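You operate a simulated robot arm through the tools that you are given. There is no shell and no other tool. Be economical: measure what you need, move in short steps, check, and stop when the job is done.

You are at the controls of a simulated robot arm. One attempt, no reset.

Task
Squeeze the green cone to about 60 N in the tester, then wind the blue knob back.
Fine: press the red button once first; knob to the white mark; leave the cone in, tray shut. Set down upright: what you pick out.

It is judged by the outcome, as a careful person would: the job done as asked, and still so three seconds after it is handed in. It fails if anything else is knocked over, pushed out of place, dropped, spilled or broken.

Robot
A 7-joint arm with a two-finger parallel gripper on a trunk, on a base that drives. Base frame: it is fixed to the floor where the robot stands at the start and does not move with it; the origin is under the middle of the robot, x ahead of it, y to its left, z up; the surface under the hand at the start is at about z = 880. Readings come in mm, rad, newtons and seconds.
With the tool pointing down near the work surface it reaches from about 280 to 720 mm from the robot's upright axis, wherever it stands. Its first joint turns from -2.897 to 2.897 rad. Places, roughly: blue knob [600, 100, 1200]; red button [600, 0, 1100]; sliding tray [600, 100, 900]; sliding tray of the tester [600, 100, 900]. Payload 1.57 kg.
Tool frame: the origin (TCP) lies between the finger pads and is the grasp point; the fingertips stand 30 mm ahead of it; z points along the fingers, y is the line along which they close. The gripper opens to 80 mm. The fingers are 17 mm wide and 12 mm thick; the gripper's body (40 by 82 mm) begins 80 mm behind the TCP.
Orientation is that of the tool frame in the base frame, as [roll, pitch, yaw] about the fixed x, y, z axes, in that order (R = Rz(yaw) Ry(pitch) Rx(roll)). With the fingers straight down and closing along the base's y, the tool's x points along the base's -x, its y along +y and its z along -z.

Tools
- The arm moves only by the tool play_rows. Its argument "commands" is a list of rows, each an object of numbers (a shift or turn left out is 0, a gripper value left out holds the last): "x", "y", "z": the shift along the base's x, y, z in mm; "rx", "ry", "rz": the turn, a rotation vector about the base's x, y, z in rad. In form: [{"x": .., "y": .., "z": .., "rx": .., "ry": .., "rz": ..}, ...]. A call has 1 to 20 rows; each row shifts and turns the commanded pose from where the row before left it. "gripper" is the gripper command, from -1 (shut) to 1 (fully open), values between in proportion, set as the call begins (left out, the last holds). A row lasts 0.2 s, in which the tool goes at most 50 mm and 0.15 rad; a call with a longer step from one row to the next is refused whole, and so is a gripper value outside its range. A pose out of reach is approached as far as the arm can. The call stops where the force on the tool passes 70 N (or 10 N more than at its start, if that is more) or the arm is blocked; 0.2 s more then pass. Each finger travels about 72 mm/s and halts on what it meets, pressing with about 27 N; the grip force reading is that of the motor and also rises with nothing between the fingers. The clock runs only during rows and for 0.2 s after the last one: add rows that do not move to give the fingers time. The reply holds the time, the measured pose of the TCP, the force on the tool along the base axes, the opening and the grip force, in the units named above and with some noise, with the torque about the TCP (base axes, N m) and any sound that the robot's microphone picked up.
- Cameras (640 x 400 px; columns grow to the right, rows downward): "scene" is now at [2.8, 123.9, 1645.2]; the picture's right is [-0.35, -0.94, 0.00], its down [-0.47, 0.17, -0.87] and it looks along [0.81, -0.30, -0.50] (base axes); focal length 252 px, centre (320, 200). "wrist" rides on the gripper at [72, -7, -122] in the tool frame; the picture's right is [0.09, 1.00, 0.00], its down [-0.84, 0.08, -0.54] and it looks along [-0.54, 0.05, 0.84] (tool axes); focal length 238 px, centre (320, 200). There is no depth. A picture from a camera that has moved, and an enlarged one, comes with that camera's place and axes in the base frame and with its lens. The place of the scene camera against the robot may be out by one fixed shift of up to 25 mm in any direction.
- grab_frame(camera): a new picture of that camera. It takes no simulated time.
- move_column(by): slides the trunk up (or, below 0, down) by that many mm; the arm and the scene camera ride with it, the base frame stays. It gives what a move gives, with no picture.
- roll_base(legs): drives the robot by 1 to 6 legs, each [ahead, left, turn to the left] in mm, mm and rad, along the robot's own axes; the way and the turn of a leg run together, so that a leg with both is an arc; at most 1500 mm and 3.142 rad a leg. The arm and the cameras ride along, it lands a little off, and it stops where it bumps. It gives what a move gives.
- turn_head(pan, tilt): turns the head with the scene camera to pan (to the left, within 1.501 rad either way) and tilt (down, from -0.506 to 1.204), counted from straight ahead of the robot. It gives what a move gives.
- close_up(camera, box): a new picture of the part [left, top, right, bottom] of that camera's present view, enlarged. It takes no simulated time.
- close_job(): hands the job in; it is judged then, once.

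Work in short steps. Places have to be worked out from the pictures, the camera data and where the tool is seen: move nearer, look again, correct. Check each grasp and each placing, and mend what went wrong. You have 120 turns and 98 pictures in all, those below and enlarged ones among them. Open the gripper and draw the arm clear of the work before you hand the job in, unless the task says otherwise; then end with one line.

The tools are called after "Request:" as name(argument=value, ...) on one line, values as JSON. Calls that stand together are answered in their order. play_rows: Moves the arm, as the interface text tells. Its arguments: {"type":"object","properties":{"commands":{"type":"array","items":{"type":"object","properties":{"x":{"type":"number"},"y":{"type":"number"},"z":{"type":"number"},"rx":{"type":"number"},"ry":{"type":"number"},"rz":{"type":"number"}}}},"gripper":{"type":"number"}},"required":["commands"]} The other tools are called the same way: move_column (by) slides the trunk up or down; roll_base (legs) drives the base; turn_head (pan, tilt) turns the head that bears the scene camera; grab_frame (camera) takes a picture; close_up (camera, box) takes an enlarged picture of a part of a camera's view; close_job () hands the job in.

At the start:

```text
clock: 0.0
position: [402.6, -61.0, 1439.1]
tcp_rot: [3.14, -0.001, -3.141]
force: [0.1, -0.5, 0.0]
torque: [0.0, 0.02, -0.01]
grip_width: 80.0
gripper_force: 0.0
trunk travel left (down, up): [-425.0, 55.0]
robot x, y, heading: [0.3, 0.5, -0.0]
head pan, tilt: [-0.354, 0.52]
```

scene: 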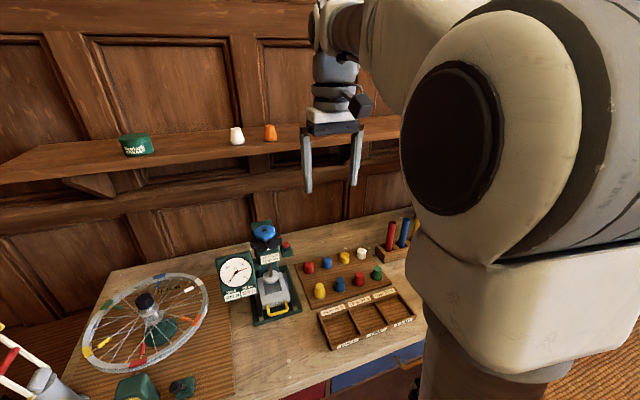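
wrist: 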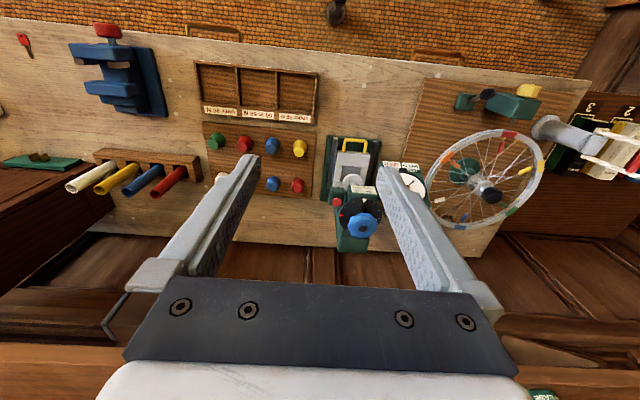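

The tester (green, blue knob, dial) and a board of pegs/cones are visible. I'll enlarge both for detail.

Request:
close_up(camera="scene", box=[200, 210, 320, 330])

Request:
close_up(camera="scene", box=[290, 230, 430, 350])

Request:
close_up(camera="wrist", box=[300, 120, 440, 260])

```text
3.33 times, centred on (260, 270) of scene
camera zoom: at [2.8, 123.9, 1645.2], right [-0.35, -0.94, 0.0], down [-0.47, 0.17, -0.87], along [0.81, -0.3, -0.5], focal length 841 px, centre (520, -33)
```

zoom: 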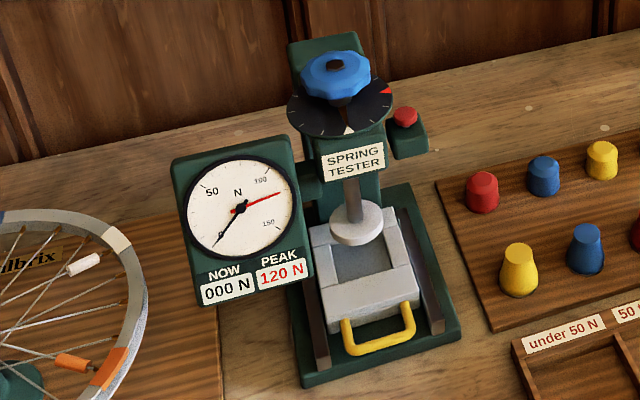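

```text
3.33 times, centred on (360, 290) of scene
camera zoom: at [2.8, 123.9, 1645.2], right [-0.35, -0.94, 0.0], down [-0.47, 0.17, -0.87], along [0.81, -0.3, -0.5], focal length 841 px, centre (187, -100)
```

zoom: 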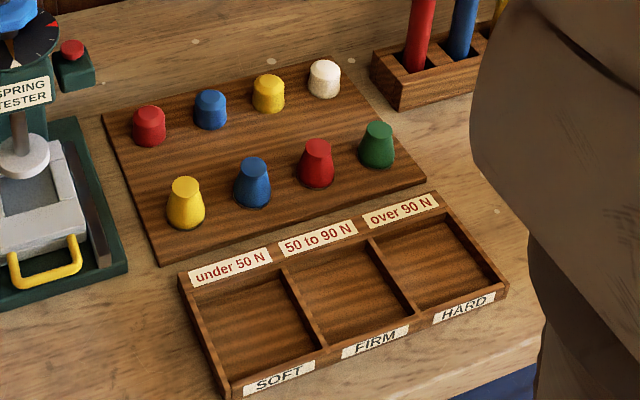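

```text
2.86 times, centred on (370, 190) of wrist
camera zoom: at [330.9, -66.9, 1560.8], right [-0.09, 1.0, 0.0], down [0.84, 0.08, 0.54], along [0.54, 0.05, -0.84], focal length 681 px, centre (177, 229)
```

zoom: 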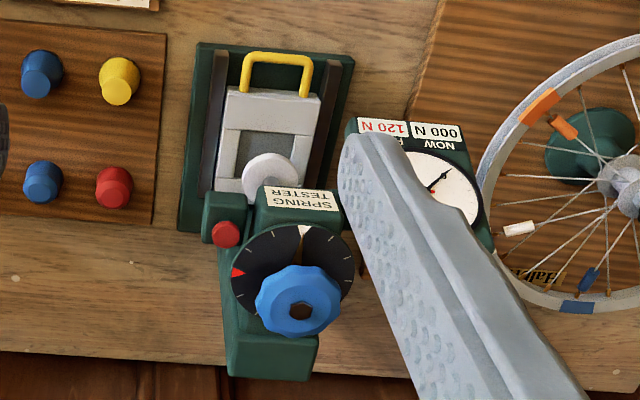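

I judge the knob at about (630, 52, 1175). To refine that, I'll bring the wrist camera lower and closer in front of the tester.

Request:
play_rows(commands=[{"y": 40, "z": -30}, {"y": 40, "z": -30}, {"y": 20, "z": -40}, {"x": -20, "z": -40}, {"x": -20}, {}])

Request:
grab_frame(camera="wrist")

Request:
grab_frame(camera="scene")

```text
clock: 1.4
position: [359.6, 40.6, 1295.5]
tcp_rot: [-3.141, 0.0, 3.142]
force: [0.0, 0.3, 0.1]
torque: [0.0, 0.0, -0.01]
grip_width: 79.8
gripper_force: 0.0
trunk travel left (down, up): [-425.0, 55.0]
robot x, y, heading: [1.6, -3.0, -0.002]
head pan, tilt: [-0.354, 0.52]
```

```text
92 pictures are left
camera wrist: at [287.5, 33.7, 1418.6], right [-0.09, 1.0, 0.0], down [0.84, 0.08, 0.54], along [0.54, 0.05, -0.84], focal length 238 px, centre (320, 200)
```

wrist: 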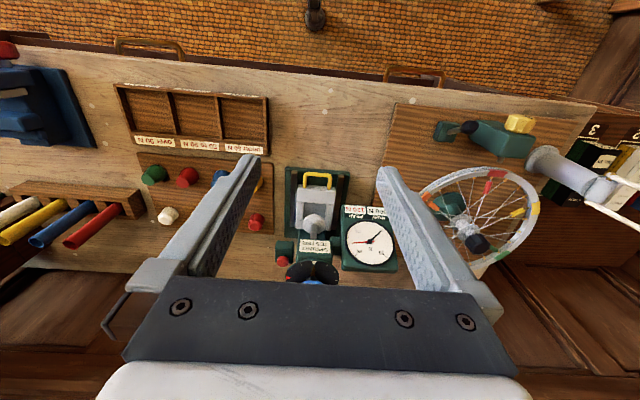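

```text
91 pictures are left
camera scene: at [2.7, 123.9, 1645.2], right [-0.35, -0.94, 0.0], down [-0.47, 0.17, -0.87], along [0.81, -0.3, -0.5], focal length 252 px, centre (320, 200)
```

scene: 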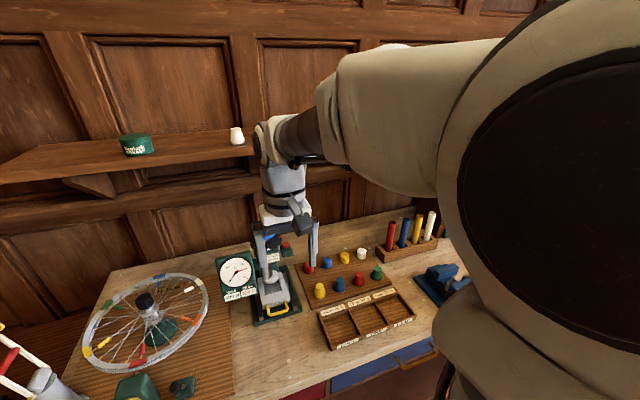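

I'll tilt the fingers forward, which brings the tester's upper part into the wrist view.

Request:
play_rows(commands=[{"ry": -0.15}, {"ry": -0.15}, {"ry": -0.15, "z": 20}, {"ry": -0.15, "z": 20}, {"ry": -0.15, "z": 20}, {}])

Request:
grab_frame(camera="wrist")

```text
clock: 2.8
position: [362.5, 40.5, 1358.9]
tcp_rot: [3.14, 0.749, -3.141]
force: [-0.1, -0.4, -0.1]
torque: [0.0, 0.01, 0.01]
grip_width: 80.0
gripper_force: 0.0
trunk travel left (down, up): [-425.0, 55.0]
robot x, y, heading: [2.0, -1.5, 0.002]
head pan, tilt: [-0.354, 0.52]
```

```text
90 pictures are left
camera wrist: at [226.9, 34.5, 1398.1], right [-0.07, 1.0, -0.06], down [0.24, 0.08, 0.97], along [0.97, 0.05, -0.25], focal length 238 px, centre (320, 200)
```

wrist: 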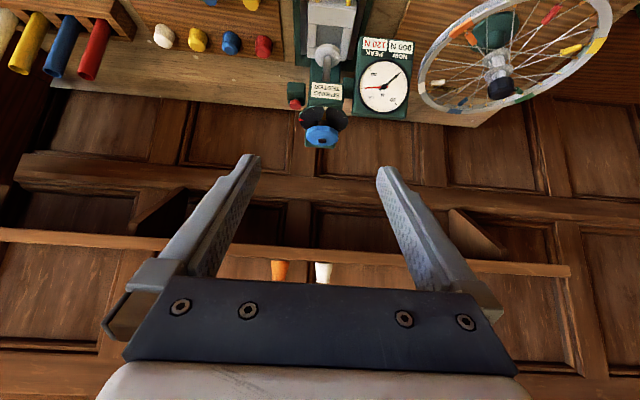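

Request:
close_up(camera="wrist", box=[270, 0, 430, 160])

```text
2.50 times, centred on (350, 80) of wrist
camera zoom: at [226.9, 34.5, 1398.1], right [-0.07, 1.0, -0.06], down [0.24, 0.08, 0.97], along [0.97, 0.05, -0.25], focal length 596 px, centre (245, 500)
```

zoom: 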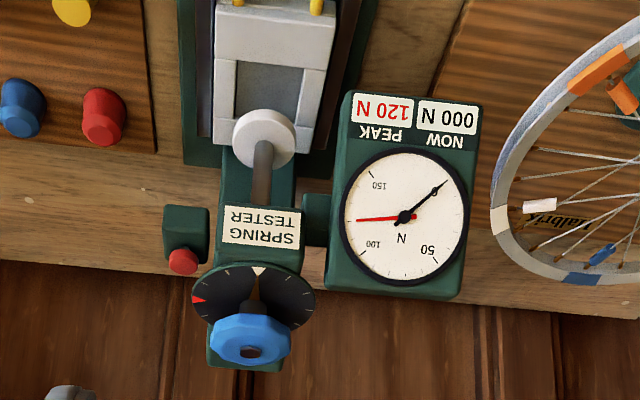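

From two wrist rays: knob top about (639, 53, 1175), red button top about (615, -3, 1119). I'll return the tool to vertical, shut the gripper, and go above the button at a safe height.

Request:
play_rows(commands=[{"ry": 0.15, "y": -10}, {"ry": 0.15, "y": -10}, {"ry": 0.15, "y": -10}, {"ry": 0.15, "y": -10}, {"ry": 0.15, "y": -9.5}, {"x": 45, "z": -15}, {"x": 45, "z": -15}, {"x": 45, "z": -15}, {"x": 45, "z": -15}, {"x": 45, "z": -15}, {"x": 24.5, "z": -15}, {}], gripper=-1)

Request:
grab_frame(camera="wrist")

Request:
close_up(camera="scene", box=[200, 170, 340, 310])

```text
clock: 5.4
position: [612.3, -9.2, 1270.9]
tcp_rot: [-3.14, 0.0, -3.141]
force: [-0.2, 0.6, -0.3]
torque: [-0.02, 0.0, 0.0]
grip_width: 0.0
gripper_force: 21.1
trunk travel left (down, up): [-425.0, 55.0]
robot x, y, heading: [-3.4, 0.3, -0.004]
head pan, tilt: [-0.354, 0.52]
```

```text
88 pictures are left
camera wrist: at [540.6, -15.3, 1391.7], right [-0.09, 1.0, 0.0], down [0.84, 0.08, 0.54], along [0.54, 0.05, -0.84], focal length 238 px, centre (320, 200)
```

wrist: 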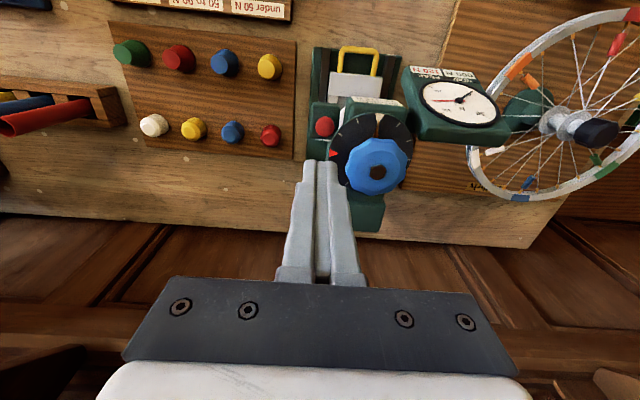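

```text
2.86 times, centred on (270, 240) of scene
camera zoom: at [2.8, 123.9, 1645.2], right [-0.35, -0.94, 0.0], down [-0.47, 0.17, -0.87], along [0.81, -0.3, -0.5], focal length 721 px, centre (463, 86)
```

zoom: 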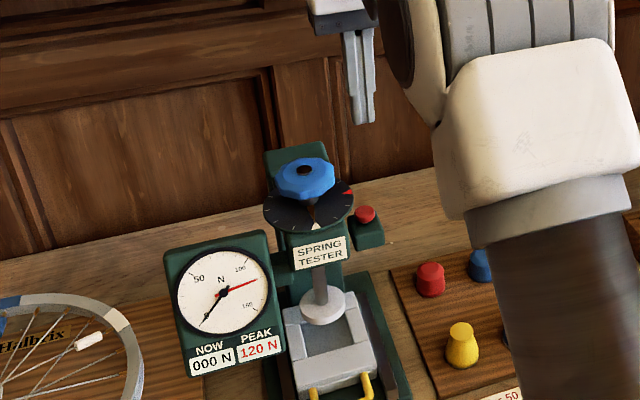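

The sight confirms the button at about (614, -4, 1119). I'll lower the closed tips to just above it, then look.

Request:
play_rows(commands=[{"z": -40}, {"z": -40}, {"z": -25}, {}])

Request:
close_up(camera="wrist", box=[220, 80, 420, 205])

Request:
close_up(camera="scene", box=[220, 200, 320, 300])

```text
clock: 6.4
position: [614.0, -8.9, 1164.1]
tcp_rot: [-3.14, 0.001, 3.142]
force: [-0.5, 0.0, -0.4]
torque: [0.01, 0.02, 0.0]
grip_width: 0.2
gripper_force: 21.3
trunk travel left (down, up): [-425.0, 55.0]
robot x, y, heading: [-3.3, 0.2, -0.002]
head pan, tilt: [-0.354, 0.52]
```

```text
3.20 times, centred on (320, 142) of wrist
camera zoom: at [541.6, -15.8, 1285.7], right [-0.09, 1.0, 0.0], down [0.84, 0.08, 0.54], along [0.54, 0.05, -0.84], focal length 763 px, centre (320, 384)
```

zoom: 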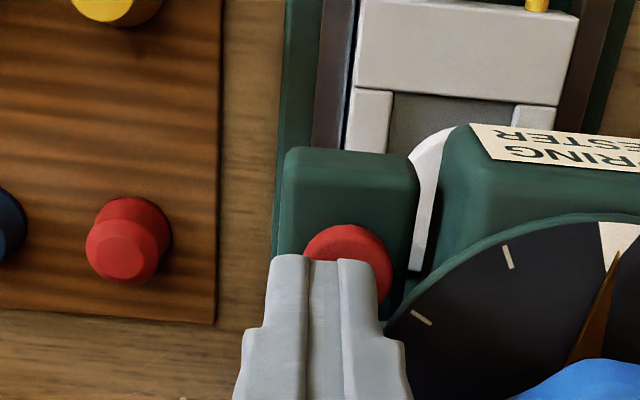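

```text
4.00 times, centred on (270, 250) of scene
camera zoom: at [2.8, 123.9, 1645.2], right [-0.35, -0.94, 0.0], down [-0.47, 0.17, -0.87], along [0.81, -0.3, -0.5], focal length 1009 px, centre (520, 0)
```

zoom: 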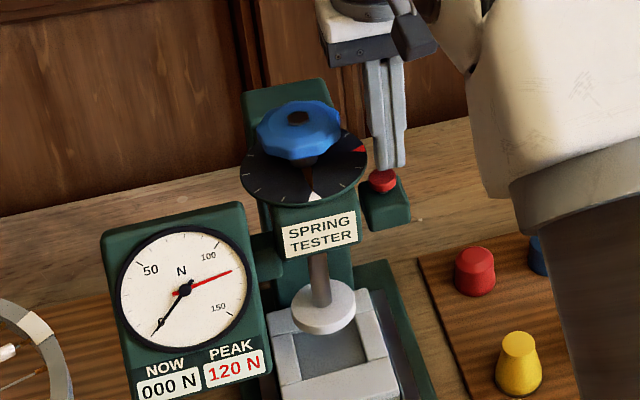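

Tips sit directly above the button. I press down in small steps, watching force and sound.

Request:
play_rows(commands=[{"z": -5}, {"z": -5}, {"z": -3}, {"z": -2}, {"z": -2}])

Request:
close_up(camera="scene", box=[220, 200, 320, 300])

```text
clock: 7.6
position: [612.8, -10.6, 1148.3]
tcp_rot: [-3.14, 0.002, -3.141]
force: [0.9, 1.2, 6.4]
torque: [0.0, -0.01, 0.04]
grip_width: 0.1
gripper_force: 21.0
trunk travel left (down, up): [-425.0, 55.0]
robot x, y, heading: [3.2, -2.3, -0.009]
head pan, tilt: [-0.354, 0.52]
heard: click
```

```text
4.00 times, centred on (270, 250) of scene
camera zoom: at [2.3, 124.0, 1645.3], right [-0.35, -0.94, 0.0], down [-0.47, 0.17, -0.87], along [0.81, -0.3, -0.5], focal length 1009 px, centre (520, 0)
```

zoom: 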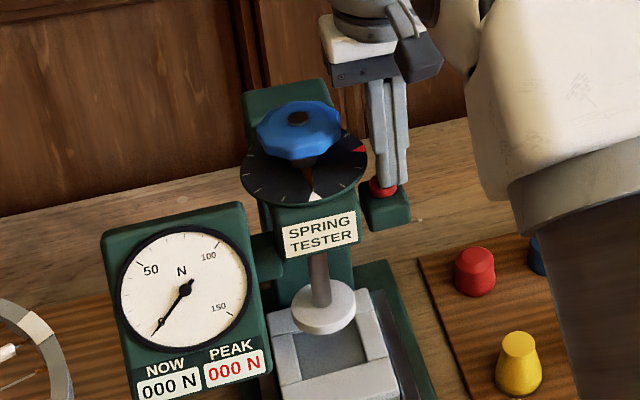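

A click was heard and both NOW and PEAK read 000. I withdraw upward and back, then look down at the tray handle with the wrist camera.

Request:
play_rows(commands=[{"z": 30}, {"z": 50}, {"z": 10, "x": -40}, {"x": -45, "y": 15}, {"x": -45, "y": 20, "z": -20}, {"x": -20, "y": 25, "z": -40}, {"z": -45}, {"z": -45}, {}], gripper=1)

Request:
grab_frame(camera="wrist")

Request:
close_up(camera="wrist", box=[240, 60, 400, 160])

```text
refused: row 5 steps farther than a row can; nothing moved
```

```text
83 pictures are left
camera wrist: at [540.4, -16.3, 1269.6], right [-0.09, 1.0, 0.0], down [0.84, 0.08, 0.54], along [0.54, 0.05, -0.84], focal length 238 px, centre (320, 200)
```

wrist: 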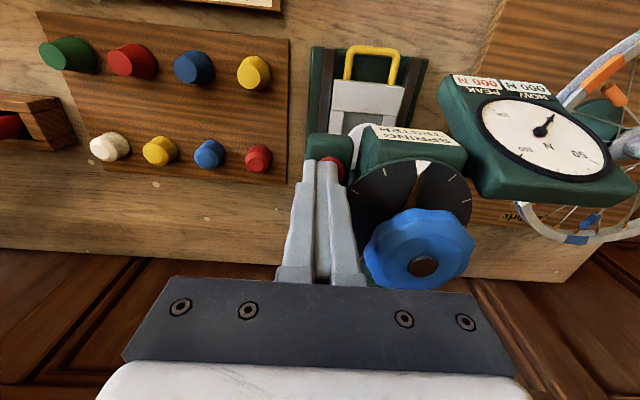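

```text
4.00 times, centred on (320, 110) of wrist
camera zoom: at [540.4, -16.3, 1269.6], right [-0.09, 1.0, 0.0], down [0.84, 0.08, 0.54], along [0.54, 0.05, -0.84], focal length 953 px, centre (320, 560)
```

zoom: 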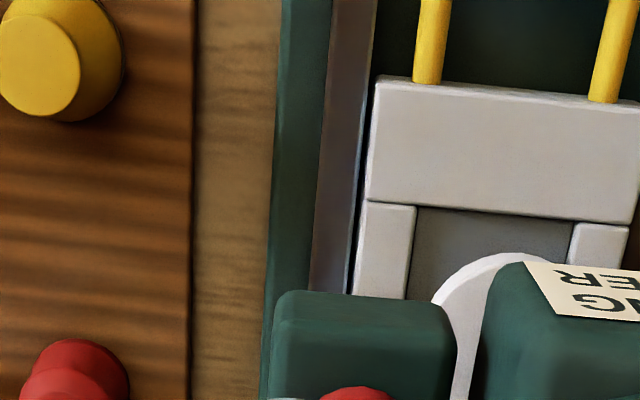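

The call was refused, which was lucky because opening there could have touched the dial. I retry, lifting first with the gripper still shut.

Request:
play_rows(commands=[{"z": 30}, {"z": 45}, {"z": 10, "x": -40}, {"x": -40, "y": 15}, {"x": -40, "y": 20}, {"x": -30, "y": 25, "z": -20}, {"z": -45}, {"z": -45}, {}])

Request:
grab_frame(camera="wrist")

Request:
close_up(camera="scene", box=[220, 220, 320, 320])

```text
clock: 9.6
position: [462.4, 49.9, 1121.8]
tcp_rot: [-3.141, -0.001, 3.14]
force: [0.1, 0.2, -0.4]
torque: [0.01, 0.05, 0.0]
grip_width: 0.1
gripper_force: 21.2
trunk travel left (down, up): [-425.0, 55.0]
robot x, y, heading: [0.4, 0.9, 0.002]
head pan, tilt: [-0.354, 0.52]
```

```text
81 pictures are left
camera wrist: at [389.8, 43.9, 1241.8], right [-0.09, 1.0, 0.0], down [0.84, 0.08, 0.54], along [0.54, 0.05, -0.84], focal length 238 px, centre (320, 200)
```

wrist: 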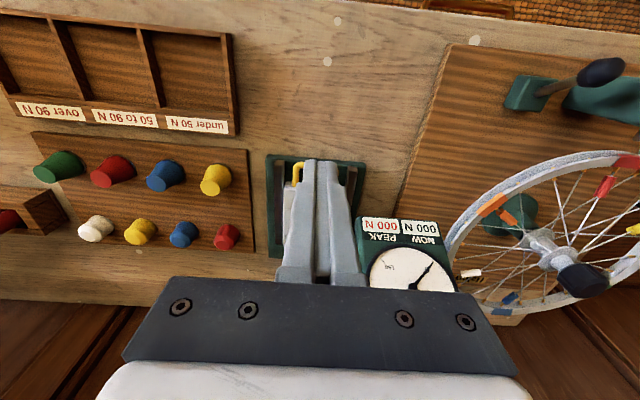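

```text
4.00 times, centred on (270, 270) of scene
camera zoom: at [2.8, 123.9, 1645.2], right [-0.35, -0.94, 0.0], down [-0.47, 0.17, -0.87], along [0.81, -0.3, -0.5], focal length 1009 px, centre (520, -80)
```

zoom: 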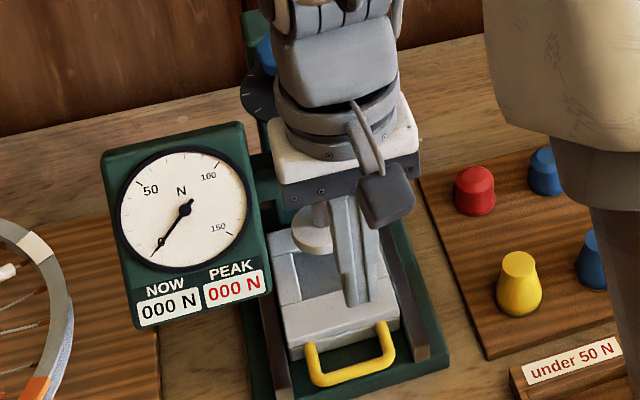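

Next I turn the gripper 90° so it closes along x, open it to about 24 mm, and move above the yellow handle bar, judged at about (537, 50, 913).

Request:
play_rows(commands=[{"rz": 0.15}, {"rz": 0.15}, {"rz": 0.15}, {"rz": 0.15}, {"rz": 0.15, "x": 15}, {"rz": 0.15, "x": 15}, {"rz": 0.15, "x": 15}, {"rz": 0.15, "x": 15}, {"rz": 0.15, "x": 15}, {"rz": 0.15}, {"rz": 0.071, "z": -40}, {"z": -40}, {"z": -30}, {}], gripper=-0.4)

Request:
grab_frame(camera="wrist")

Request:
close_up(camera="scene", box=[220, 220, 320, 320])

```text
clock: 12.6
position: [538.2, 48.9, 1013.0]
tcp_rot: [-3.141, 0.001, -1.57]
force: [0.5, -0.5, 0.6]
torque: [0.02, 0.0, -0.01]
grip_width: 24.0
gripper_force: 0.0
trunk travel left (down, up): [-425.0, 55.0]
robot x, y, heading: [0.4, -3.7, -0.003]
head pan, tilt: [-0.354, 0.52]
```

```text
79 pictures are left
camera wrist: at [544.9, -22.3, 1135.3], right [-1.0, -0.09, 0.0], down [-0.08, 0.84, 0.54], along [-0.05, 0.54, -0.84], focal length 238 px, centre (320, 200)
```

wrist: 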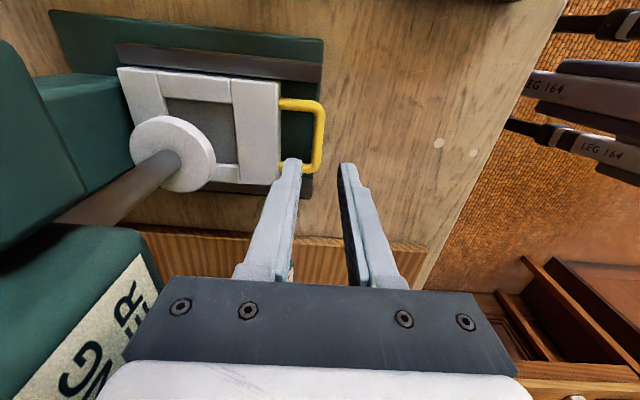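

```text
4.00 times, centred on (270, 270) of scene
camera zoom: at [2.9, 123.9, 1645.2], right [-0.35, -0.94, 0.0], down [-0.47, 0.17, -0.87], along [0.81, -0.3, -0.5], focal length 1009 px, centre (520, -80)
```

zoom: 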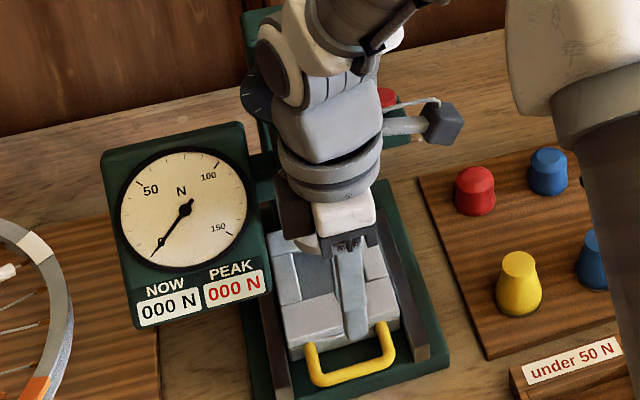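

The bar is centred at about (539, 51, 913), with the tray face near x = 575. I descend carefully so the inner finger enters the loop.

Request:
play_rows(commands=[{"x": 1, "y": 1, "z": -30}, {"z": -25}, {"z": -15}, {}])

Request:
grab_frame(camera="wrist")

Request:
close_up(camera="scene", box=[220, 220, 320, 320])

```text
clock: 13.6
position: [538.8, 49.9, 941.4]
tcp_rot: [3.14, 0.001, -1.57]
force: [-0.5, 1.0, 1.0]
torque: [0.01, -0.01, 0.02]
grip_width: 23.9
gripper_force: 0.1
trunk travel left (down, up): [-425.0, 55.0]
robot x, y, heading: [5.7, -0.0, 0.006]
head pan, tilt: [-0.354, 0.52]
```

```text
77 pictures are left
camera wrist: at [545.2, -21.0, 1062.9], right [-1.0, -0.09, 0.0], down [-0.08, 0.84, 0.54], along [-0.05, 0.54, -0.84], focal length 238 px, centre (320, 200)
```

wrist: 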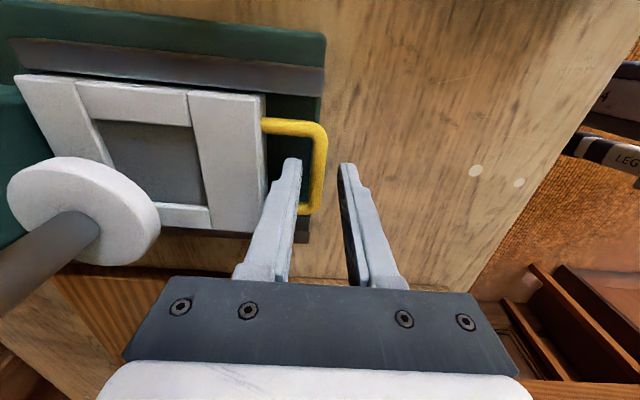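

```text
4.00 times, centred on (270, 270) of scene
camera zoom: at [2.8, 123.9, 1645.2], right [-0.35, -0.94, 0.0], down [-0.47, 0.17, -0.87], along [0.81, -0.3, -0.5], focal length 1009 px, centre (520, -80)
```

zoom: 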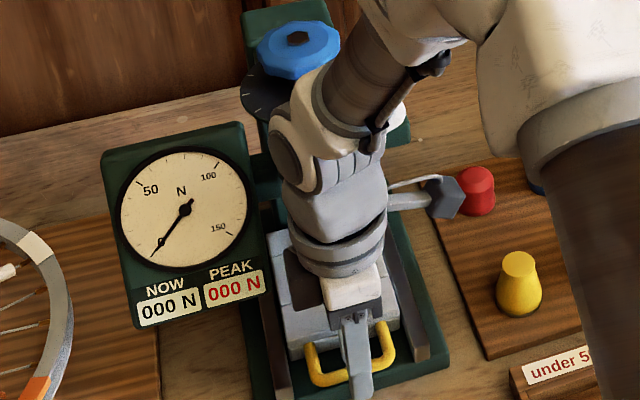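

The bar lies midway between the fingers. I go down 11 mm more and close on it.

Request:
play_rows(commands=[{"z": -6}, {"z": -5}, {}])

Request:
play_rows(commands=[{}, {}, {}], gripper=-1)

Request:
close_up(camera="wrist", box=[220, 80, 420, 280])

```text
clock: 14.4
position: [538.1, 49.8, 930.6]
tcp_rot: [-3.141, 0.001, -1.572]
force: [0.3, -1.3, 0.4]
torque: [-0.01, -0.01, -0.02]
grip_width: 24.1
gripper_force: 0.0
trunk travel left (down, up): [-425.0, 55.0]
robot x, y, heading: [-1.0, 1.3, -0.002]
head pan, tilt: [-0.354, 0.52]
```

```text
clock: 15.2
position: [538.3, 50.0, 931.1]
tcp_rot: [3.141, 0.0, -1.571]
force: [2.3, -0.2, -1.0]
torque: [-0.01, -0.03, 0.5]
grip_width: 9.7
gripper_force: 28.4
trunk travel left (down, up): [-425.0, 55.0]
robot x, y, heading: [1.4, 0.4, 0.004]
head pan, tilt: [-0.354, 0.52]
```

```text
2.00 times, centred on (320, 180) of wrist
camera zoom: at [544.4, -21.3, 1052.2], right [-1.0, -0.09, 0.0], down [-0.08, 0.84, 0.54], along [-0.05, 0.54, -0.84], focal length 477 px, centre (320, 240)
```

zoom: 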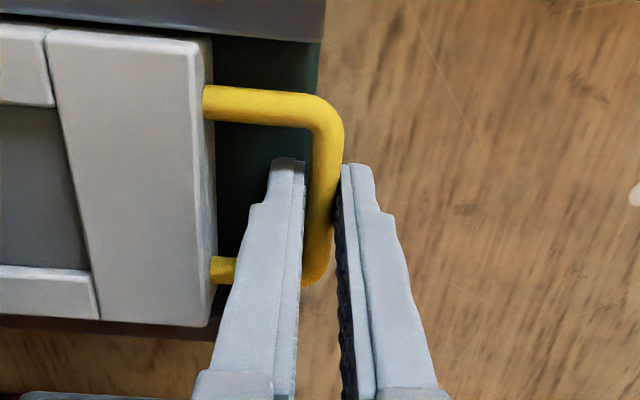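

Gripped at 9.7 mm. I pull the tray out along -x in small steps.

Request:
play_rows(commands=[{"x": -8}, {"x": -12}, {"x": -12}, {"x": -12}, {"x": -12}, {"x": -12}, {"x": -12}, {}])

Request:
grab_frame(camera="wrist")

Request:
close_up(camera="scene", box=[200, 220, 320, 340])

```text
clock: 17.0
position: [458.5, 50.0, 930.6]
tcp_rot: [3.142, 0.001, -1.572]
force: [-0.4, 0.9, -9.5]
torque: [0.11, 0.01, 0.46]
grip_width: 9.7
gripper_force: 28.7
trunk travel left (down, up): [-425.0, 55.0]
robot x, y, heading: [-0.4, -4.2, 0.003]
head pan, tilt: [-0.354, 0.52]
```

```text
74 pictures are left
camera wrist: at [465.6, -21.3, 1052.3], right [-1.0, -0.09, 0.0], down [-0.08, 0.84, 0.54], along [-0.05, 0.54, -0.84], focal length 238 px, centre (320, 200)
```

wrist: 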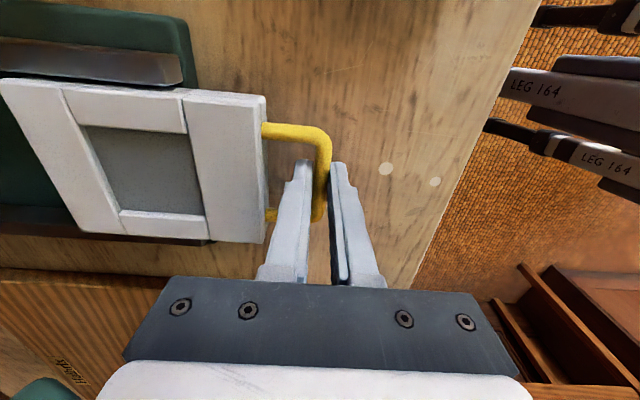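

```text
3.33 times, centred on (260, 280) of scene
camera zoom: at [3.3, 124.1, 1645.1], right [-0.35, -0.94, 0.0], down [-0.47, 0.17, -0.87], along [0.81, -0.3, -0.5], focal length 841 px, centre (520, -67)
```

zoom: 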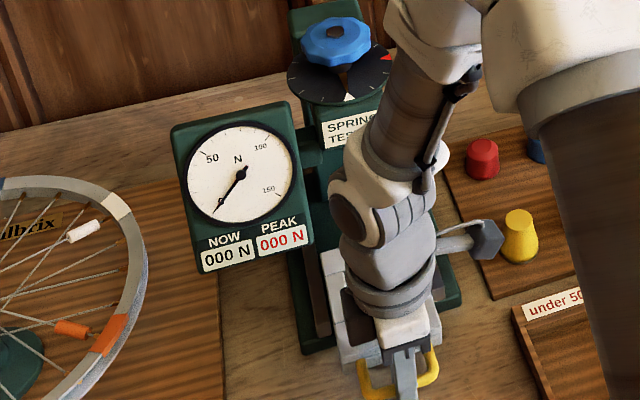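

The tray has come out 80 mm, but the pocket still looks close to the head. I pull a little more, watching for the stop.

Request:
play_rows(commands=[{"x": -8}, {"x": -8}, {"x": -8}, {}])

Request:
grab_frame(camera="wrist")

```text
clock: 18.0
position: [433.4, 49.3, 932.1]
tcp_rot: [3.14, -0.001, -1.572]
force: [-0.7, 2.8, -18.3]
torque: [0.31, 0.03, 0.51]
grip_width: 9.7
gripper_force: 28.8
trunk travel left (down, up): [-425.0, 55.0]
robot x, y, heading: [0.9, 0.4, -0.001]
head pan, tilt: [-0.354, 0.52]
```

```text
72 pictures are left
camera wrist: at [440.6, -21.4, 1052.4], right [-1.0, -0.09, 0.0], down [-0.08, 0.84, 0.54], along [-0.05, 0.54, -0.84], focal length 238 px, centre (320, 200)
```

wrist: 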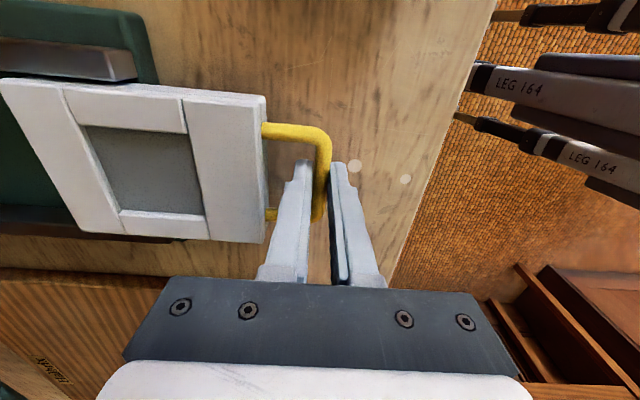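

The x force is near zero but z has built up, probably a 1–2 mm height error against the rails. I lower slightly and pull another 20 mm.

Request:
play_rows(commands=[{"z": -1.5}, {"x": -7}, {"x": -7}, {"x": -6}, {}])

Request:
grab_frame(camera="wrist")

```text
clock: 19.2
position: [414.4, 50.5, 931.2]
tcp_rot: [-3.14, 0.001, -1.574]
force: [1.3, -2.0, 12.3]
torque: [-0.45, -0.03, 0.47]
grip_width: 9.9
gripper_force: 27.3
trunk travel left (down, up): [-425.0, 55.0]
robot x, y, heading: [0.8, 0.3, 0.006]
head pan, tilt: [-0.354, 0.52]
```

```text
71 pictures are left
camera wrist: at [420.7, -21.3, 1052.5], right [-1.0, -0.09, 0.0], down [-0.08, 0.84, 0.54], along [-0.05, 0.54, -0.84], focal length 238 px, centre (320, 200)
```

wrist: 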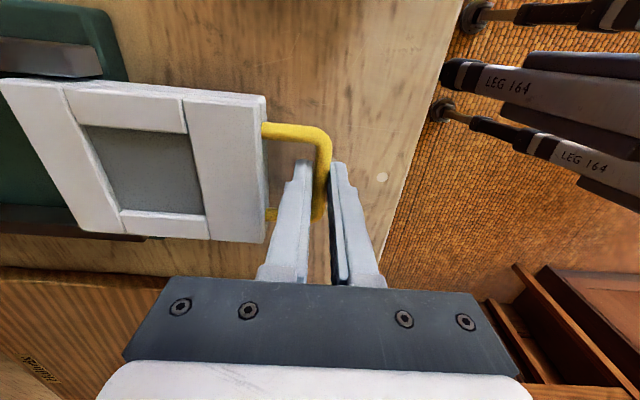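

The tray is out about 124 mm with the pocket well in front of the head. I release the handle, lift off, and travel toward the green cone, judged at about (580, -343).

Request:
play_rows(commands=[{}, {}, {"z": 10}, {"z": 30}, {"z": 40}, {"z": 40}, {}], gripper=-0.4)

Request:
grab_frame(camera="wrist")

Request:
close_up(camera="scene", box=[220, 240, 320, 340])

```text
clock: 20.8
position: [413.9, 52.2, 1050.5]
tcp_rot: [-3.14, 0.0, -1.572]
force: [-0.1, 0.8, 0.1]
torque: [0.0, 0.02, -0.01]
grip_width: 23.8
gripper_force: 0.0
trunk travel left (down, up): [-425.0, 55.0]
robot x, y, heading: [-2.2, 0.6, -0.002]
head pan, tilt: [-0.354, 0.52]
```

```text
70 pictures are left
camera wrist: at [421.0, -18.4, 1171.4], right [-1.0, -0.09, 0.0], down [-0.08, 0.84, 0.54], along [-0.05, 0.54, -0.84], focal length 238 px, centre (320, 200)
```

wrist: 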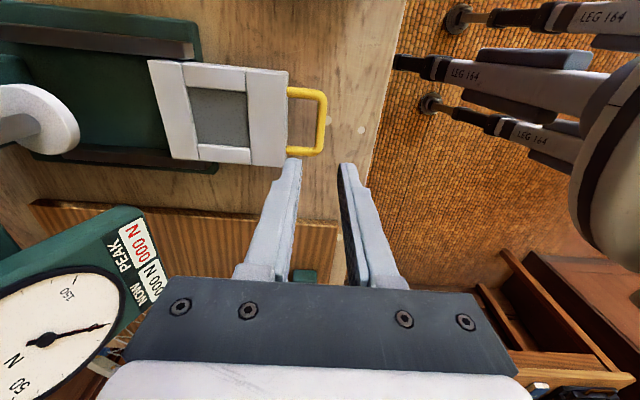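

```text
4.00 times, centred on (270, 290) of scene
camera zoom: at [2.7, 123.9, 1645.2], right [-0.35, -0.94, 0.0], down [-0.47, 0.17, -0.87], along [0.81, -0.3, -0.5], focal length 1009 px, centre (520, -160)
```

zoom: 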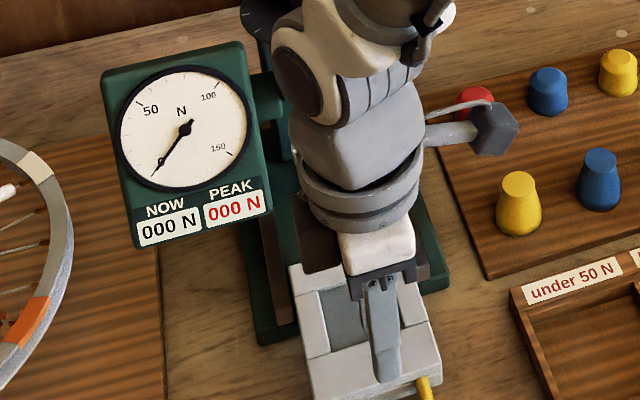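

Tray handle now at x≈413, pocket about (524, 54). I travel at height to the green cone with the gripper half open.

Request:
play_rows(commands=[{"x": 15, "y": -38}, {"x": 15, "y": -38}, {"x": 15, "y": -38}, {"x": 15, "y": -38}, {"x": 15, "y": -38}, {"x": 15, "y": -38}, {"x": 15, "y": -38}, {"x": 15, "y": -38}, {"x": 15, "y": -38}, {"x": 15, "y": -38}, {}], gripper=0.6)

Request:
grab_frame(camera="wrist")

Request:
grab_frame(camera="scene")

```text
clock: 23.2
position: [563.1, -329.1, 1049.6]
tcp_rot: [-3.141, 0.0, -1.572]
force: [0.6, 0.2, -0.5]
torque: [-0.01, -0.02, 0.02]
grip_width: 64.1
gripper_force: 0.0
trunk travel left (down, up): [-425.0, 55.0]
robot x, y, heading: [0.7, 2.3, 0.009]
head pan, tilt: [-0.354, 0.52]
```

```text
68 pictures are left
camera wrist: at [570.4, -398.9, 1171.7], right [-1.0, -0.09, 0.0], down [-0.08, 0.84, 0.54], along [-0.05, 0.54, -0.84], focal length 238 px, centre (320, 200)
```

wrist: 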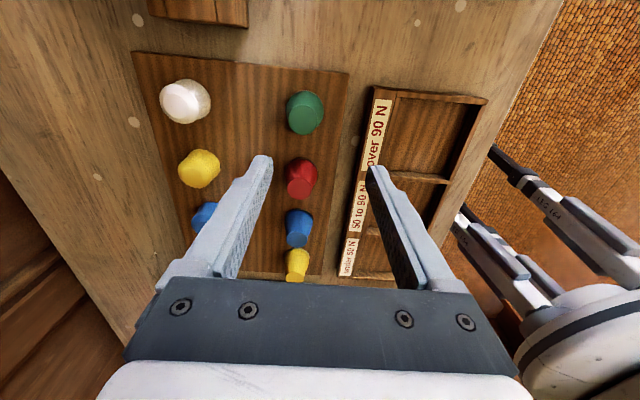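

```text
67 pictures are left
camera scene: at [2.9, 123.8, 1645.2], right [-0.35, -0.94, 0.0], down [-0.47, 0.17, -0.87], along [0.81, -0.3, -0.5], focal length 252 px, centre (320, 200)
```

scene: 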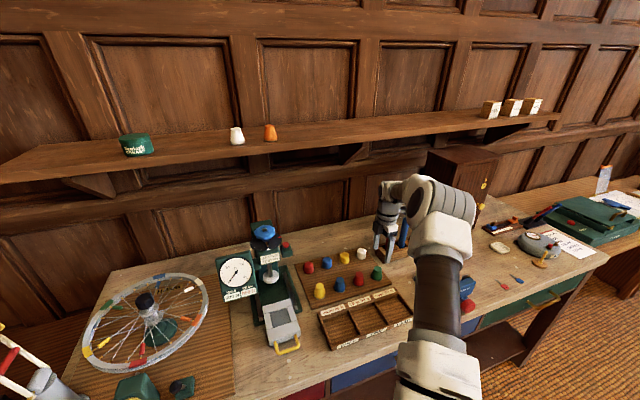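

Request:
close_up(camera="wrist", box=[260, 70, 350, 160])

Request:
close_up(camera="scene", box=[300, 230, 420, 310])

```text
4.44 times, centred on (305, 115) of wrist
camera zoom: at [570.4, -398.9, 1171.7], right [-1.0, -0.09, 0.0], down [-0.08, 0.84, 0.54], along [-0.05, 0.54, -0.84], focal length 1059 px, centre (387, 578)
```

zoom: 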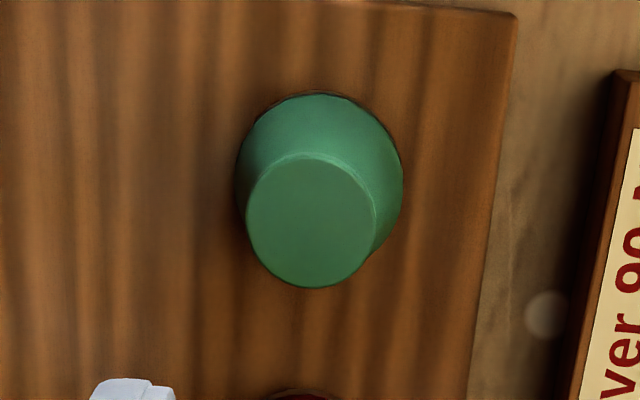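

```text
5.00 times, centred on (360, 270) of scene
camera zoom: at [2.9, 123.8, 1645.2], right [-0.35, -0.94, 0.0], down [-0.47, 0.17, -0.87], along [0.81, -0.3, -0.5], focal length 1261 px, centre (120, -150)
```

zoom: 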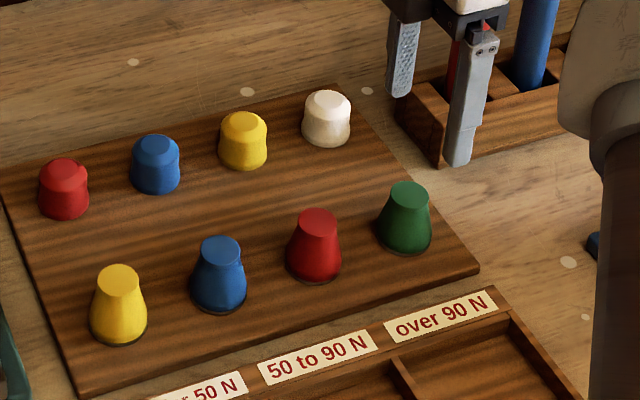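

Top and base circles put the cone at (582, -337): base at z≈890, about 44 mm tall, 44 mm wide at the base and 29 mm at the top. I line up and descend so the tips straddle its middle.

Request:
play_rows(commands=[{"x": 10, "y": -4}, {"x": 9, "y": -4}, {"z": -30}, {"z": -30}, {"z": -20}, {}])

Request:
grab_frame(camera="wrist")

Request:
close_up(camera="scene", box=[340, 230, 420, 310])

```text
clock: 24.6
position: [581.6, -337.5, 968.1]
tcp_rot: [3.142, -0.002, -1.573]
force: [0.1, -0.2, 0.1]
torque: [0.01, -0.05, 0.02]
grip_width: 64.1
gripper_force: 0.0
trunk travel left (down, up): [-425.0, 55.0]
robot x, y, heading: [1.1, -0.6, -0.001]
head pan, tilt: [-0.354, 0.52]
```

```text
64 pictures are left
camera wrist: at [588.1, -408.0, 1090.5], right [-1.0, -0.09, 0.0], down [-0.08, 0.84, 0.54], along [-0.05, 0.54, -0.84], focal length 238 px, centre (320, 200)
```

wrist: 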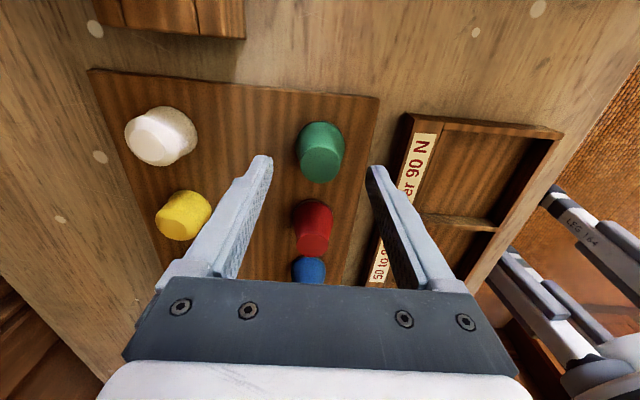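

```text
5.00 times, centred on (380, 270) of scene
camera zoom: at [2.8, 123.9, 1645.2], right [-0.35, -0.94, 0.0], down [-0.47, 0.17, -0.87], along [0.81, -0.3, -0.5], focal length 1261 px, centre (20, -150)
```

zoom: 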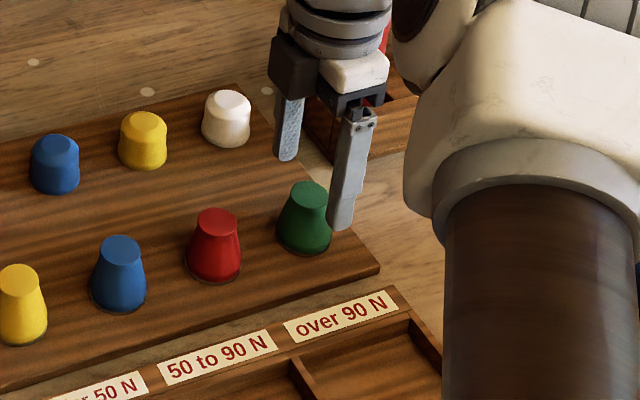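

Consistent: the cone is centred between the fingers. I go down 28 mm and close.

Request:
play_rows(commands=[{"z": -15}, {"z": -14}, {}])

Request:
play_rows(commands=[{}, {}, {}], gripper=-1)

Request:
grab_frame(camera="wrist")

```text
clock: 25.4
position: [581.3, -336.9, 940.4]
tcp_rot: [3.141, 0.001, -1.57]
force: [1.1, 0.7, -0.5]
torque: [-0.02, 0.0, -0.03]
grip_width: 64.1
gripper_force: 0.1
trunk travel left (down, up): [-425.0, 55.0]
robot x, y, heading: [4.9, 0.8, -0.003]
head pan, tilt: [-0.354, 0.52]
```

```text
clock: 26.2
position: [581.8, -337.3, 941.0]
tcp_rot: [3.141, 0.0, -1.573]
force: [-0.4, -0.5, -0.2]
torque: [0.02, -0.01, 0.0]
grip_width: 36.1
gripper_force: 26.5
trunk travel left (down, up): [-425.0, 55.0]
robot x, y, heading: [-4.4, -1.8, -0.004]
head pan, tilt: [-0.354, 0.52]
```

```text
62 pictures are left
camera wrist: at [587.9, -408.6, 1062.2], right [-1.0, -0.09, 0.0], down [-0.08, 0.84, 0.54], along [-0.05, 0.54, -0.84], focal length 238 px, centre (320, 200)
```

wrist: 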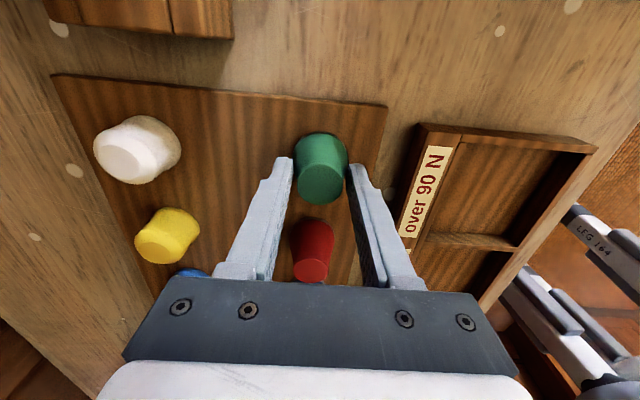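

Gripped at 36 mm. I lift slowly and check for slip.

Request:
play_rows(commands=[{"z": 5}, {"z": 10}, {"z": 20}, {"z": 25}, {}])

Request:
grab_frame(camera="wrist")

Request:
close_up(camera="scene", box=[340, 220, 420, 300])

```text
clock: 27.4
position: [586.4, -337.4, 1001.4]
tcp_rot: [3.141, 0.0, -1.573]
force: [-0.3, 0.0, -1.6]
torque: [0.01, 0.0, -0.01]
grip_width: 36.1
gripper_force: 26.6
trunk travel left (down, up): [-425.0, 55.0]
robot x, y, heading: [-0.0, -0.9, -0.002]
head pan, tilt: [-0.354, 0.52]
```

```text
61 pictures are left
camera wrist: at [591.5, -408.6, 1122.3], right [-1.0, -0.09, 0.0], down [-0.08, 0.84, 0.54], along [-0.05, 0.54, -0.84], focal length 238 px, centre (320, 200)
```

wrist: 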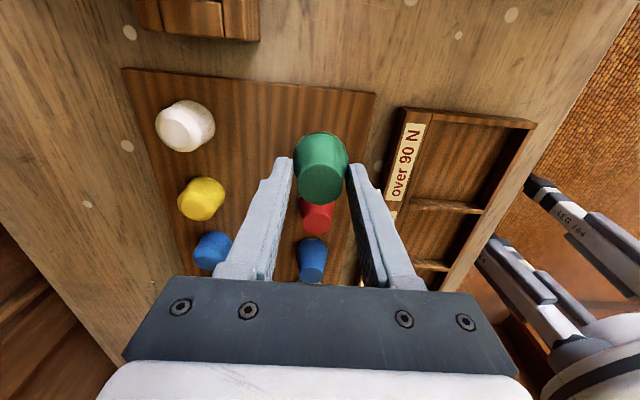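

```text
5.00 times, centred on (380, 260) of scene
camera zoom: at [2.8, 123.9, 1645.2], right [-0.35, -0.94, 0.0], down [-0.47, 0.17, -0.87], along [0.81, -0.3, -0.5], focal length 1261 px, centre (20, -100)
```

zoom: 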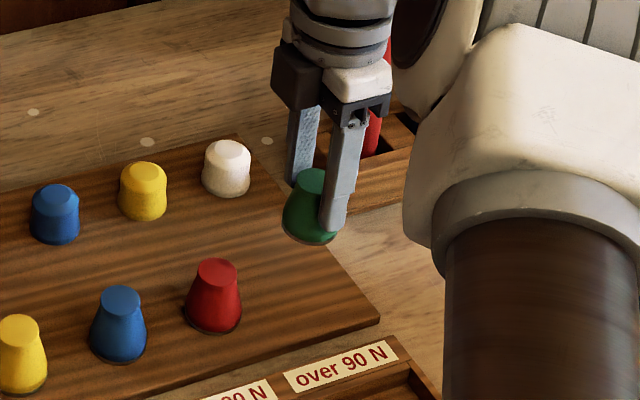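

The cone is held, its base about 53 mm below the TCP. I raise it and carry it toward the tray pocket, stopping short to look.

Request:
play_rows(commands=[{"z": 45}, {"x": -8, "y": 0, "z": 5}, {"x": -10, "y": 38}, {"x": -10, "y": 38}, {"x": -10, "y": 38}, {"x": -10, "y": 38}, {"x": -10, "y": 38}, {"x": -5, "y": 38}, {"x": -5, "y": 38}, {"y": 38}, {"y": 30}, {}])

Request:
grab_frame(camera="wrist")

Request:
close_up(camera="scene", box=[200, 220, 360, 360])

```text
clock: 30.0
position: [515.2, -2.7, 1049.1]
tcp_rot: [-3.14, 0.001, -1.573]
force: [-0.3, 0.1, -0.9]
torque: [-0.02, 0.01, 0.01]
grip_width: 36.0
gripper_force: 27.2
trunk travel left (down, up): [-425.0, 55.0]
robot x, y, heading: [-0.7, 2.9, 0.002]
head pan, tilt: [-0.354, 0.52]
```

```text
59 pictures are left
camera wrist: at [521.8, -73.4, 1170.6], right [-1.0, -0.09, 0.0], down [-0.08, 0.84, 0.54], along [-0.05, 0.54, -0.84], focal length 238 px, centre (320, 200)
```

wrist: 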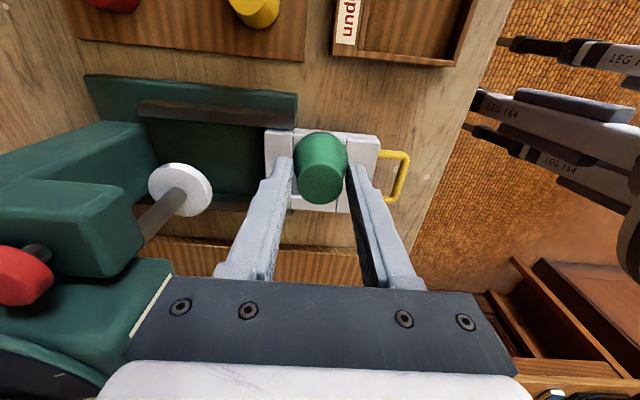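

```text
2.86 times, centred on (280, 290) of scene
camera zoom: at [2.8, 124.0, 1645.2], right [-0.35, -0.94, 0.0], down [-0.47, 0.17, -0.87], along [0.81, -0.3, -0.5], focal length 721 px, centre (434, -57)
```

zoom: 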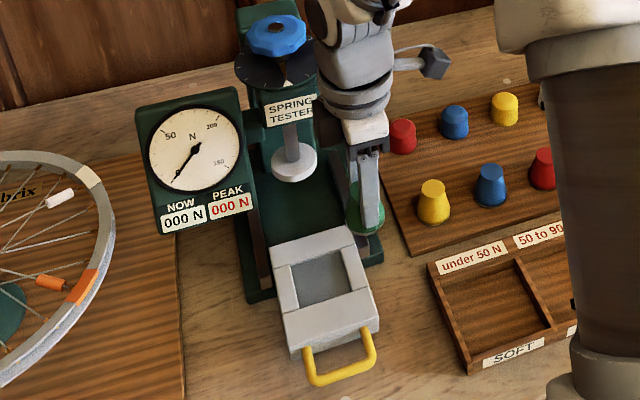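

Solving the pocket's inner corners with the tray top at z≈925 makes it symmetric about the handle axis. That puts the pocket at about (515, 51), which would sit at x≈639 under the screw when shut. I move over it and lower partway.

Request:
play_rows(commands=[{"y": 27}, {"y": 26.5}, {"z": -25}, {"z": -25}, {}])

Request:
grab_frame(camera="wrist")

Request:
close_up(camera="scene", box=[220, 240, 320, 340])

```text
clock: 31.2
position: [514.0, 51.3, 1001.2]
tcp_rot: [3.141, -0.001, -1.573]
force: [-0.2, -0.2, -0.5]
torque: [0.01, -0.02, 0.0]
grip_width: 35.9
gripper_force: 27.0
trunk travel left (down, up): [-425.0, 55.0]
robot x, y, heading: [0.6, -2.1, -0.002]
head pan, tilt: [-0.354, 0.52]
```

```text
57 pictures are left
camera wrist: at [521.0, -20.5, 1122.6], right [-1.0, -0.09, 0.0], down [-0.08, 0.84, 0.54], along [-0.05, 0.54, -0.84], focal length 238 px, centre (320, 200)
```

wrist: 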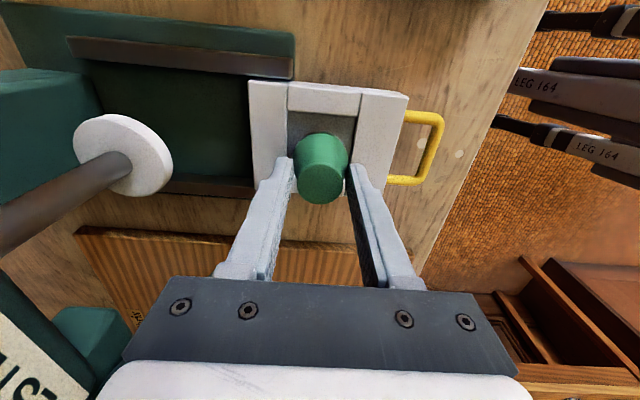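

```text
4.00 times, centred on (270, 290) of scene
camera zoom: at [2.9, 123.9, 1645.2], right [-0.35, -0.94, 0.0], down [-0.47, 0.17, -0.87], along [0.81, -0.3, -0.5], focal length 1009 px, centre (520, -160)
```

zoom: 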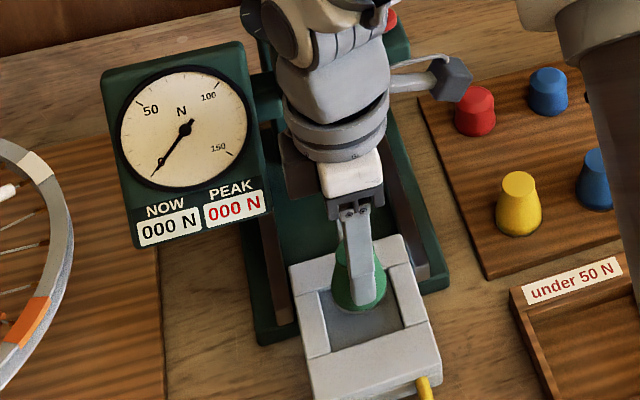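

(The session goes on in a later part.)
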